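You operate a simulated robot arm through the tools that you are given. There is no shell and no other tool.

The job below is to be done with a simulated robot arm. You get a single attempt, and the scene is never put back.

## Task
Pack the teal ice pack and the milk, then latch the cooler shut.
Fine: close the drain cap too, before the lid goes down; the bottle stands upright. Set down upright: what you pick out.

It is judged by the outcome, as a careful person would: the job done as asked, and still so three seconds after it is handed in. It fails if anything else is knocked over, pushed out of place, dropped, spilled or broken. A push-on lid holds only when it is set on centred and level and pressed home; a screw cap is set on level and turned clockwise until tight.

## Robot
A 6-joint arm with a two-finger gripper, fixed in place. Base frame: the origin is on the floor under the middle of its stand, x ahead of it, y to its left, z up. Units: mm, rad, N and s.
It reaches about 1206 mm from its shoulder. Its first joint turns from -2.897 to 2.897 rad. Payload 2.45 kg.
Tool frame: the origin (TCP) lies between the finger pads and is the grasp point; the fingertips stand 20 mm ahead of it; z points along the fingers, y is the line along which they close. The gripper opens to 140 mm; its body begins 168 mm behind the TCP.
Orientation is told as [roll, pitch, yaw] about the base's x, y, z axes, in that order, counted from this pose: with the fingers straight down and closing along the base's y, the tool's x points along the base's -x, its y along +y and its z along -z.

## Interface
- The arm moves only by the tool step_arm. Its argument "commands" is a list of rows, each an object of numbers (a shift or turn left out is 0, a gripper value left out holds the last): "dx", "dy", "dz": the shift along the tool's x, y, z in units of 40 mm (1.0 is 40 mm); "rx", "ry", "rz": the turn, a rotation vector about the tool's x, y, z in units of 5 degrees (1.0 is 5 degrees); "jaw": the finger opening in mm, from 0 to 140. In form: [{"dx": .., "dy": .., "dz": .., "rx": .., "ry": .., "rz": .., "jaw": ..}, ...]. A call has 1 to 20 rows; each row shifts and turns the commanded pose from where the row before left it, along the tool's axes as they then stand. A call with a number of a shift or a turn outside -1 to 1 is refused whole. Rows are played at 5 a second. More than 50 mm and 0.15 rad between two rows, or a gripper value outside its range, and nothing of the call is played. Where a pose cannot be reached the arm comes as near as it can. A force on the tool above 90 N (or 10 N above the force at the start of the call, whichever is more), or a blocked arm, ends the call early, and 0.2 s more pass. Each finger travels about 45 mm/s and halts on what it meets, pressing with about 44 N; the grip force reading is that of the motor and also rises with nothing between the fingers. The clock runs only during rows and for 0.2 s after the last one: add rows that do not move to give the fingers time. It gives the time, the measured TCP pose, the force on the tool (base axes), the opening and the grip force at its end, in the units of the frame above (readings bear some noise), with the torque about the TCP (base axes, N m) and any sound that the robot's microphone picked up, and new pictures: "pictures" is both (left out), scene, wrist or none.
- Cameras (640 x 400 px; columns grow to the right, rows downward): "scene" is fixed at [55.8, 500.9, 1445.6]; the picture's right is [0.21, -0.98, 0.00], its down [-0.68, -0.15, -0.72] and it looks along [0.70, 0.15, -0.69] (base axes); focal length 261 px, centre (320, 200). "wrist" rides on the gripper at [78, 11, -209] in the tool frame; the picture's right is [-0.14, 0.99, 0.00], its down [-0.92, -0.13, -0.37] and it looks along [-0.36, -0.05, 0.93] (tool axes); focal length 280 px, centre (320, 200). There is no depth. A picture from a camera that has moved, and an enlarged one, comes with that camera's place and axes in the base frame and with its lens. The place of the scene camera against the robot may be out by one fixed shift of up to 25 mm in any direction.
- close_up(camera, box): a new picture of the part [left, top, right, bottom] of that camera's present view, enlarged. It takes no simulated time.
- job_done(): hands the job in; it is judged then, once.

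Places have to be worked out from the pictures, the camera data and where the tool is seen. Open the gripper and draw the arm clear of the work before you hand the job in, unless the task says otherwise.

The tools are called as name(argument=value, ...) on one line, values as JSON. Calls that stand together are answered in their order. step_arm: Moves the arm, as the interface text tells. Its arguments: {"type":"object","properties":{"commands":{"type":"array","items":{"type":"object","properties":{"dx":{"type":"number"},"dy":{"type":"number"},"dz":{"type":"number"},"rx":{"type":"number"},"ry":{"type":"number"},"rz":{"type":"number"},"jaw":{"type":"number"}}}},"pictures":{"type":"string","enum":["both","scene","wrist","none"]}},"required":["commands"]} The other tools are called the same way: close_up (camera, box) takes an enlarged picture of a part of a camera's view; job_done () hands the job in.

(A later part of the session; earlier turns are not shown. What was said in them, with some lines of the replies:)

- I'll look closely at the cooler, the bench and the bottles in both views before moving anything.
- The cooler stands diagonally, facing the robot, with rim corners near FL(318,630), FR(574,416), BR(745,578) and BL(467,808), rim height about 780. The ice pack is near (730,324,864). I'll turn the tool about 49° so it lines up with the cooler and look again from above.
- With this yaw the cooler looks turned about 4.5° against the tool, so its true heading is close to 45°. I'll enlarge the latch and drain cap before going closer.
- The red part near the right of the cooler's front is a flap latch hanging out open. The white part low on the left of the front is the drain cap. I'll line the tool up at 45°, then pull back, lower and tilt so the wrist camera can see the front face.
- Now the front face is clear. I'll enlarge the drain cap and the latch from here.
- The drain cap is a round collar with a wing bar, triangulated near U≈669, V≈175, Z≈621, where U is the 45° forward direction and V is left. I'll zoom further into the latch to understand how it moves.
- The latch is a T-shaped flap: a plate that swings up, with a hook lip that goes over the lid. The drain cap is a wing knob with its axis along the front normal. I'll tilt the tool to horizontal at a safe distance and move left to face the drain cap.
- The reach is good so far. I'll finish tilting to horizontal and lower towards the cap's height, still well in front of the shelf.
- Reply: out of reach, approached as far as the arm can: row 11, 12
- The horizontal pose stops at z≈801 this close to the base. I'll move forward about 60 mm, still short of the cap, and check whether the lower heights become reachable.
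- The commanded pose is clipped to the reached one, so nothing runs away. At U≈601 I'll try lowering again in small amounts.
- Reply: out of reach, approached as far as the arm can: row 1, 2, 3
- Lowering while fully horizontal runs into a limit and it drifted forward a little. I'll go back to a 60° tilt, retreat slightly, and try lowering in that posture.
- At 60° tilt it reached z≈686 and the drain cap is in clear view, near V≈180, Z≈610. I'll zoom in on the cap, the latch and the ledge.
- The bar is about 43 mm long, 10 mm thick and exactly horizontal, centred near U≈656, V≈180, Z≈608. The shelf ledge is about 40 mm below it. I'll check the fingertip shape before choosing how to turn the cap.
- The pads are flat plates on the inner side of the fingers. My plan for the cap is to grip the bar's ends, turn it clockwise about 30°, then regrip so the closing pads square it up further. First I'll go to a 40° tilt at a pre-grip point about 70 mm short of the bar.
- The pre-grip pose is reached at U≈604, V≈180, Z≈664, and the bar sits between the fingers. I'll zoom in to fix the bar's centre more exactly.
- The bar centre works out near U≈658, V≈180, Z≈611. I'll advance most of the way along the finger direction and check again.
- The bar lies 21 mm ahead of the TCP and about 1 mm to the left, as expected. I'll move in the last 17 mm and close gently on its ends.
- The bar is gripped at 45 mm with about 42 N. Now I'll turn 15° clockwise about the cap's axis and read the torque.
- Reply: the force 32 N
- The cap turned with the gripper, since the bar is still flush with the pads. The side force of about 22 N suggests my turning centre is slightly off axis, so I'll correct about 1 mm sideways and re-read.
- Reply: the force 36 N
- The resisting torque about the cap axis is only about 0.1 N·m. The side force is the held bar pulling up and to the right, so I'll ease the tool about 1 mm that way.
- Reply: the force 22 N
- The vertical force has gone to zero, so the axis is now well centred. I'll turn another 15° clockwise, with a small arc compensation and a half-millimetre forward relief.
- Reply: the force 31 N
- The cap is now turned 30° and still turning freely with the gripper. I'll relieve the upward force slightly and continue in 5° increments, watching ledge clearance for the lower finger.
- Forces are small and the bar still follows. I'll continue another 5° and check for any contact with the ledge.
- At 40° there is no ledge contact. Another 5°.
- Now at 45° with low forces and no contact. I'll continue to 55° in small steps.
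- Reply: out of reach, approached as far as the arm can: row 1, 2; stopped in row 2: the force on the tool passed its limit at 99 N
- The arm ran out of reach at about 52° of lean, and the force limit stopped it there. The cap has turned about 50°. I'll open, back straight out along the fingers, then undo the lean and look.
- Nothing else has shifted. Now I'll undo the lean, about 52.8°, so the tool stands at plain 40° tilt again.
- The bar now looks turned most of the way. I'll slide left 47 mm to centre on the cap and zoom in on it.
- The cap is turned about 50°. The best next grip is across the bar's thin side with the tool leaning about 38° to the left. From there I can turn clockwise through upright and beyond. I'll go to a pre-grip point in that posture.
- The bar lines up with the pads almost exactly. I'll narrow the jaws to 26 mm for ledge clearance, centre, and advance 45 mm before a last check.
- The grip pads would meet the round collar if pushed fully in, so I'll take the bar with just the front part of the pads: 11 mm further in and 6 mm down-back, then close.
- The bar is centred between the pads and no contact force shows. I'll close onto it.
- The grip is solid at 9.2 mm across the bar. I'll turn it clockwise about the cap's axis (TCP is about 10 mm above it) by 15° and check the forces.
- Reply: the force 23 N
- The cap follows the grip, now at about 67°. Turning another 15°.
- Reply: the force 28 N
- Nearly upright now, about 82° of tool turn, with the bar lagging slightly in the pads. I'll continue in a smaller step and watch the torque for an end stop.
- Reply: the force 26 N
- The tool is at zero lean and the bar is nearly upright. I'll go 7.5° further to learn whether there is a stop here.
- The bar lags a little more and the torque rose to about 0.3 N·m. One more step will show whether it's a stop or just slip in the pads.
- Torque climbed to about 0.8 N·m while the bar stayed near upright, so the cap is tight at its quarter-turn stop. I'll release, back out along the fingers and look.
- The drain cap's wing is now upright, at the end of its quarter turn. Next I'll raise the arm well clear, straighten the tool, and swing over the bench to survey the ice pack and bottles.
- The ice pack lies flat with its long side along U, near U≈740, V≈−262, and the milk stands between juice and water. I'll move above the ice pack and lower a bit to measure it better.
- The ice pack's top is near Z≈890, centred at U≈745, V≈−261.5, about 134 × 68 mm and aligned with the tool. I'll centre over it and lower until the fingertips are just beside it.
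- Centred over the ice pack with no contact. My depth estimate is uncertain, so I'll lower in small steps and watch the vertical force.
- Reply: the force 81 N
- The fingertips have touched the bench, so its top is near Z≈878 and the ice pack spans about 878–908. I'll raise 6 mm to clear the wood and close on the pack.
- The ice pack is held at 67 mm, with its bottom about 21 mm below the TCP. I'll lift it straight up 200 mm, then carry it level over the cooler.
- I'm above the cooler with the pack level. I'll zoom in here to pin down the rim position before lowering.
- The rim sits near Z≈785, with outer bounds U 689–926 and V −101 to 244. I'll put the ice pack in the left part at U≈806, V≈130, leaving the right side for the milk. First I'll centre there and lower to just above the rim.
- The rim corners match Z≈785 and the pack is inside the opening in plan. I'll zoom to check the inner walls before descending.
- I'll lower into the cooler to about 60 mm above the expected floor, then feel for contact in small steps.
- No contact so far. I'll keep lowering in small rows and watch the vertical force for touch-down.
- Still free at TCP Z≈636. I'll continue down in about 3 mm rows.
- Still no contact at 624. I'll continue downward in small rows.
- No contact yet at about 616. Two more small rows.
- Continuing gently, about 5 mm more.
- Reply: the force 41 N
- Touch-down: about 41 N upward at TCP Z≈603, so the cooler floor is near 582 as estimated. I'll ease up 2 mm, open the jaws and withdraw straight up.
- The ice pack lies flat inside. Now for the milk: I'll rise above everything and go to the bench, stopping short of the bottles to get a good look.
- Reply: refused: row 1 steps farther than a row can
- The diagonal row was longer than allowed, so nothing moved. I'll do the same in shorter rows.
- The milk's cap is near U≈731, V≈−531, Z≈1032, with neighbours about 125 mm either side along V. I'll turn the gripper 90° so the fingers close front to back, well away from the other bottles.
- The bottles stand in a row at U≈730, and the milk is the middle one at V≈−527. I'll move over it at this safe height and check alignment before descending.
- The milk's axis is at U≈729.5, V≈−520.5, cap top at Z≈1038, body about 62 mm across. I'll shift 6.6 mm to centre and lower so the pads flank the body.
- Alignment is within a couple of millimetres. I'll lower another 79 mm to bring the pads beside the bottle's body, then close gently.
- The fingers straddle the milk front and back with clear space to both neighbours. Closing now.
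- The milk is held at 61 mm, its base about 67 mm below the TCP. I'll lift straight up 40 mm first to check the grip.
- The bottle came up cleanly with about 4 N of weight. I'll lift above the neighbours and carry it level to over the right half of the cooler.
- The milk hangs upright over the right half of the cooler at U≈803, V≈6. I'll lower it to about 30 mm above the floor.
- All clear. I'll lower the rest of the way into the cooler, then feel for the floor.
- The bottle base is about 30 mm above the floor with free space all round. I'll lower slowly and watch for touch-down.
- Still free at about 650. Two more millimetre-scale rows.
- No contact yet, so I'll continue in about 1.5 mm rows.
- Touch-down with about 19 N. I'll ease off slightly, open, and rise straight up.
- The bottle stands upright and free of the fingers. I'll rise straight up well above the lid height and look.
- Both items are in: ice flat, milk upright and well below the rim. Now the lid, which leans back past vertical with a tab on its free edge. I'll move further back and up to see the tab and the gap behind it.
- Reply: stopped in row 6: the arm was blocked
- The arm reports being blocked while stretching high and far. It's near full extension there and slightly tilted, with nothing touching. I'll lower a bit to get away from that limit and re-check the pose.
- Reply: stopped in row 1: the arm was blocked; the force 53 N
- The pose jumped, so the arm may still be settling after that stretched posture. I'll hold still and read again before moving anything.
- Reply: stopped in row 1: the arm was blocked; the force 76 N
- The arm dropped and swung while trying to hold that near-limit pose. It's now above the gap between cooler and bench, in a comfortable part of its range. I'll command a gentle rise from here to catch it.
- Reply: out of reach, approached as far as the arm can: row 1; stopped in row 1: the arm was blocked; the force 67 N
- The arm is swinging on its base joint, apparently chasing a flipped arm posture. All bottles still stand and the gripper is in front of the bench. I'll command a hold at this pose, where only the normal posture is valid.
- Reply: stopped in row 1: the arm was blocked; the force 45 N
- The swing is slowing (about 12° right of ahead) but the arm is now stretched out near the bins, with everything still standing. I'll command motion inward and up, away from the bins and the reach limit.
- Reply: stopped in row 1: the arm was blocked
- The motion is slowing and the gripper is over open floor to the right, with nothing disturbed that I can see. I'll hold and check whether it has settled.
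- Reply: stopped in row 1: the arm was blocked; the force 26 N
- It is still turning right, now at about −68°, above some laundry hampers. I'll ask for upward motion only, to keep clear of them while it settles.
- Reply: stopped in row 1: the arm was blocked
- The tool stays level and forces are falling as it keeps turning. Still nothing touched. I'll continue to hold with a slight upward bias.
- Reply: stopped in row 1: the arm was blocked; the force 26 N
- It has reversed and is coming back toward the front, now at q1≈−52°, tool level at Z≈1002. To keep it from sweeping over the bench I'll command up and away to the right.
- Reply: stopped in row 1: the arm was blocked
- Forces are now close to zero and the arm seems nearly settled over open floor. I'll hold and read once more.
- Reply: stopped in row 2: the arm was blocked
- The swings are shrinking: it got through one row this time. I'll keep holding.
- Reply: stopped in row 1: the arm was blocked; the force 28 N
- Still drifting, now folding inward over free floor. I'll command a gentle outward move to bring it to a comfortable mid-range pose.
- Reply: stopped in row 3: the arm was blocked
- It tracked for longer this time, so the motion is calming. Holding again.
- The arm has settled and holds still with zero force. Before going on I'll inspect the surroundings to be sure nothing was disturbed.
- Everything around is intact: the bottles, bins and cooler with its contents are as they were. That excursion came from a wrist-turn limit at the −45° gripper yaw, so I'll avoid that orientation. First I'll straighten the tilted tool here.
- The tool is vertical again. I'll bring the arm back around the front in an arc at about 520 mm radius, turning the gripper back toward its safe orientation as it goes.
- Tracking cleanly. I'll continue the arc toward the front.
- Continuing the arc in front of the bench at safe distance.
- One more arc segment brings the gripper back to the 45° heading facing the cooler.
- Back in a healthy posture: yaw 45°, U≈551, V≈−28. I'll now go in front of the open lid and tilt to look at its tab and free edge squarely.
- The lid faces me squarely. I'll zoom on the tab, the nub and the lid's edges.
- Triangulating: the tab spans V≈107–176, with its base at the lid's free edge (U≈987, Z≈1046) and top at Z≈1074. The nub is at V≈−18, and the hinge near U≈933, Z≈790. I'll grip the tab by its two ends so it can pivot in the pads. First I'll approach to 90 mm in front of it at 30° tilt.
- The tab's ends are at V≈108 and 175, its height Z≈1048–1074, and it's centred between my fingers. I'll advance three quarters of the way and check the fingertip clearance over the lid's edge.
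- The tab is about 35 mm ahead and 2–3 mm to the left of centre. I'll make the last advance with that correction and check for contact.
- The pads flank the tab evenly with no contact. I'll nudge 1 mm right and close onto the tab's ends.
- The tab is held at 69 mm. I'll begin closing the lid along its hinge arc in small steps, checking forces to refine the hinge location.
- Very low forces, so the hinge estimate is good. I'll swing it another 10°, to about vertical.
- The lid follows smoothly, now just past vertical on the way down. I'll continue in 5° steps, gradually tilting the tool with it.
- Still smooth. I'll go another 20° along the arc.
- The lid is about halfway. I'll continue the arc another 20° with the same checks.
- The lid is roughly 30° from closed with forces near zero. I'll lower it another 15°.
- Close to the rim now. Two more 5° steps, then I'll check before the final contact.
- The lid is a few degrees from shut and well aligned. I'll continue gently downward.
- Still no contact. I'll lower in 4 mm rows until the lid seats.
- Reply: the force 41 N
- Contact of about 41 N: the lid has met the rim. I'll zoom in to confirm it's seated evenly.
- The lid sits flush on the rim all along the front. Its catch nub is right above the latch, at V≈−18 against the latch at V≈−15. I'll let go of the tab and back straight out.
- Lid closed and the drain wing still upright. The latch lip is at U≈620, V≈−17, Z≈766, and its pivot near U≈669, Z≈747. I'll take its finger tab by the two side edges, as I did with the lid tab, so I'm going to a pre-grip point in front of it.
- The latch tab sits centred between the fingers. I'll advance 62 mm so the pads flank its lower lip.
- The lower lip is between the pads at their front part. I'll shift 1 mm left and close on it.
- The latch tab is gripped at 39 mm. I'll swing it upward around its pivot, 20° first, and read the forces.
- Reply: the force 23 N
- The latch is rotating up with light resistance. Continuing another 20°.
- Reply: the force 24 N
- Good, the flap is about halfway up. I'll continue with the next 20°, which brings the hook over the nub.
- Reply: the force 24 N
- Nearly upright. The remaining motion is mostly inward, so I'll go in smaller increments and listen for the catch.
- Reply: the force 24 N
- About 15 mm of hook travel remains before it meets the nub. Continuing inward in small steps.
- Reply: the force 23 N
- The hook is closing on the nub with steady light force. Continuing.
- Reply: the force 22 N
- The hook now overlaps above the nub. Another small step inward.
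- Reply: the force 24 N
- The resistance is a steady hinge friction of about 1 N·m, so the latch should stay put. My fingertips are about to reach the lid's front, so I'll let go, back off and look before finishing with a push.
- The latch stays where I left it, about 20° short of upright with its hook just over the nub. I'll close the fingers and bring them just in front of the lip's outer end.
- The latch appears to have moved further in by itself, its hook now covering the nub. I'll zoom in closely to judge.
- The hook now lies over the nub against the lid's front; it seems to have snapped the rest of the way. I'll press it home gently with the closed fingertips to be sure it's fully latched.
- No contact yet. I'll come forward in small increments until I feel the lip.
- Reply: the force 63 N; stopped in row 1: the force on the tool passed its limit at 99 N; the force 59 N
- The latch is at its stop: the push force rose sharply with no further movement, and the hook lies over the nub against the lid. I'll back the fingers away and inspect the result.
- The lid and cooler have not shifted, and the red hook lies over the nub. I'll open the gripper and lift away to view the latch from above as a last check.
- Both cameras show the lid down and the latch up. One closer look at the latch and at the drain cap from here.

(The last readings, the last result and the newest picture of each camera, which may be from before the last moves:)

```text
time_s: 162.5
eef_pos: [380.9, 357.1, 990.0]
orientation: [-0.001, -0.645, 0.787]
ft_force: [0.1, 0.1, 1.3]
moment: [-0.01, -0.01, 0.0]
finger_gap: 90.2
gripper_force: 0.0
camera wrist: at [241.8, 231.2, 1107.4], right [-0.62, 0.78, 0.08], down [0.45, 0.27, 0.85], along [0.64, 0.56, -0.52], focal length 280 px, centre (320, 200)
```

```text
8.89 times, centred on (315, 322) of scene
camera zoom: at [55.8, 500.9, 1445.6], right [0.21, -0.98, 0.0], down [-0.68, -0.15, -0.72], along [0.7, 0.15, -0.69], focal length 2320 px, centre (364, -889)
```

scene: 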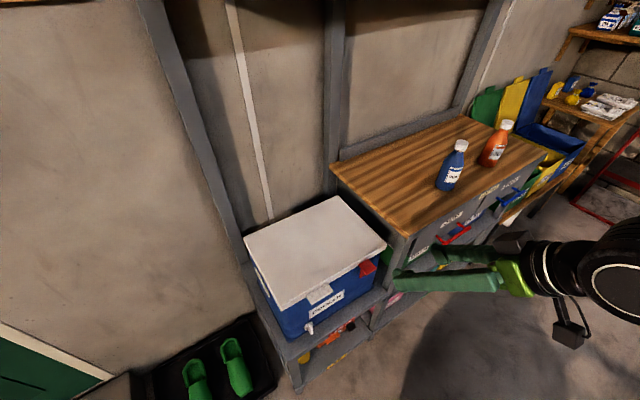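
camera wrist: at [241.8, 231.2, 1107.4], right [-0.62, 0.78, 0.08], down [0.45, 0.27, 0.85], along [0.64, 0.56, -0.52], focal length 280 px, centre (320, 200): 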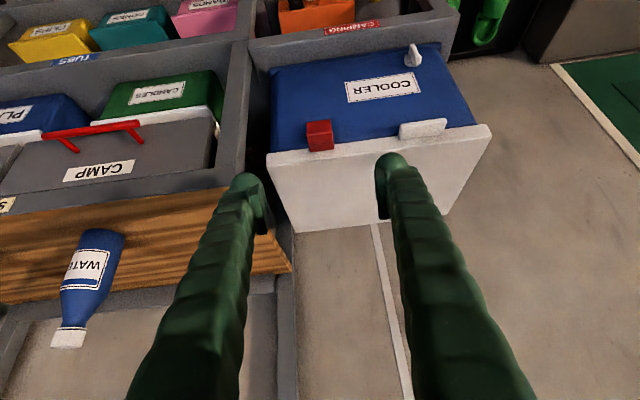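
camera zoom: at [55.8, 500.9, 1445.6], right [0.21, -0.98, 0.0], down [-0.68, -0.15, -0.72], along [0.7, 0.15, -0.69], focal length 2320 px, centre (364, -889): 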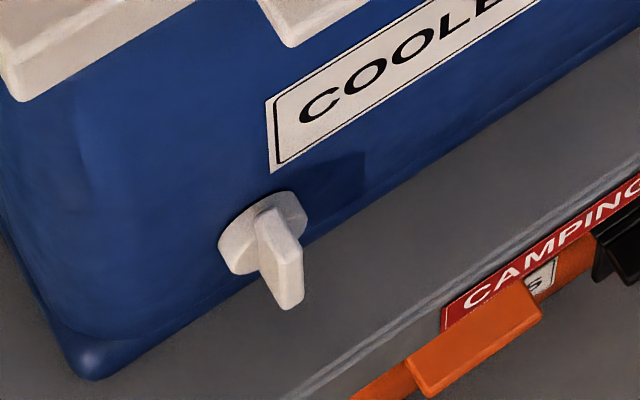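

The latch plate stands about 9° from upright with its hook over the nub, which is its stop position. The drain wing is upright at its stop, and the lid is flush. I'll straighten the tool and draw the arm clear with the gripper open before handing in.

step_arm(commands=[{"ry": 1}, {"ry": 1}, {"ry": 1}, {"ry": 1}, {"ry": 1}, {"ry": 1}, {"ry": 1}, {"dz": -1}, {"dz": -1}, {}, {}], pictures="both")

close_up(camera="scene", box=[220, 100, 560, 345])

```text
time_s: 164.9
eef_pos: [379.1, 355.6, 1068.4]
orientation: [0.002, -0.035, 0.785]
ft_force: [0.3, -0.2, -0.1]
moment: [0.02, 0.0, 0.0]
finger_gap: 89.8
gripper_force: 0.1
camera wrist: at [312.2, 302.7, 1273.8], right [-0.6, 0.8, 0.0], down [0.73, 0.55, 0.4], along [0.32, 0.24, -0.92], focal length 280 px, centre (320, 200)
```

scene: 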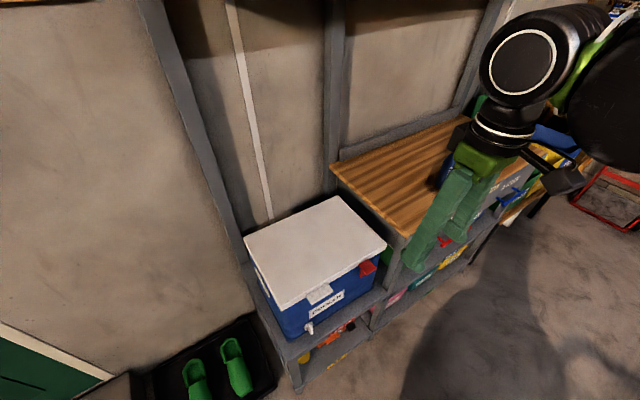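
wrist: 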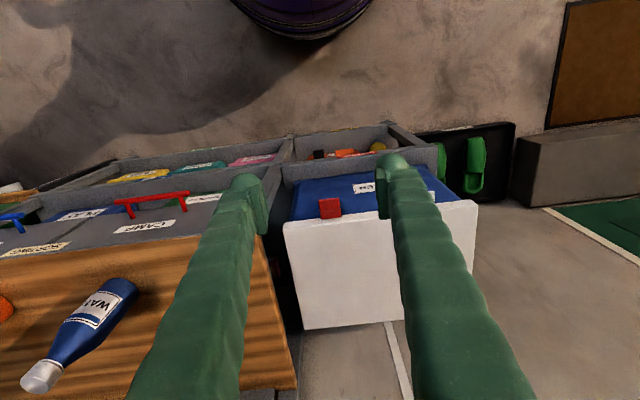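

```text
1.63 times, centred on (390, 222) of scene
camera zoom: at [55.8, 500.9, 1445.6], right [0.21, -0.98, 0.0], down [-0.68, -0.15, -0.72], along [0.7, 0.15, -0.69], focal length 426 px, centre (206, 163)
```

zoom: 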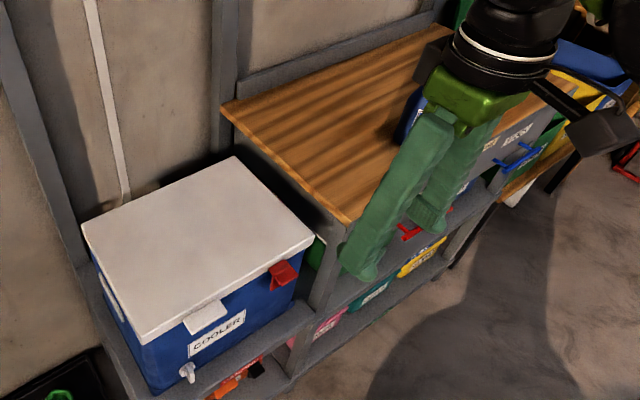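

Everything checks out. The lid is shut and the red latch hooked, the drain cap is closed, and the water and juice stand where they were. The arm is clear and still with the gripper open, so I'm handing the job in.

job_done()

```text
The job is handed in.
```

The teal ice pack and the milk are in the cooler. The lid is shut, latched and the job is handed in; I haven't seen the verdict.

- **Drain cap:** I turned it clockwise a quarter turn to its stop, before the lid went down. The wing now stands upright.
- **Ice pack:** It lies flat in the left half of the cooler, label up.
- **Milk:** It stands upright in the right half, below the rim. I set it down only after feeling the floor.
- **Lid and latch:** I lowered the lid by its tab until it sat flush on the rim. The red latch is swung up with its hook over the nub, and I pressed it until it would move no further. I heard no click, and I didn't test it by pulling on the lid.

**Uncontrolled swing:** After packing the milk, the arm hit a wrist limit and swung right, passing the bench, the bins and the laundry hampers, for about five seconds before it settled. I checked the bench, bins and cooler in the pictures afterwards, and nothing was knocked over or moved.

The water and juice bottles are where they started. The arm is clear of the work with the gripper open.
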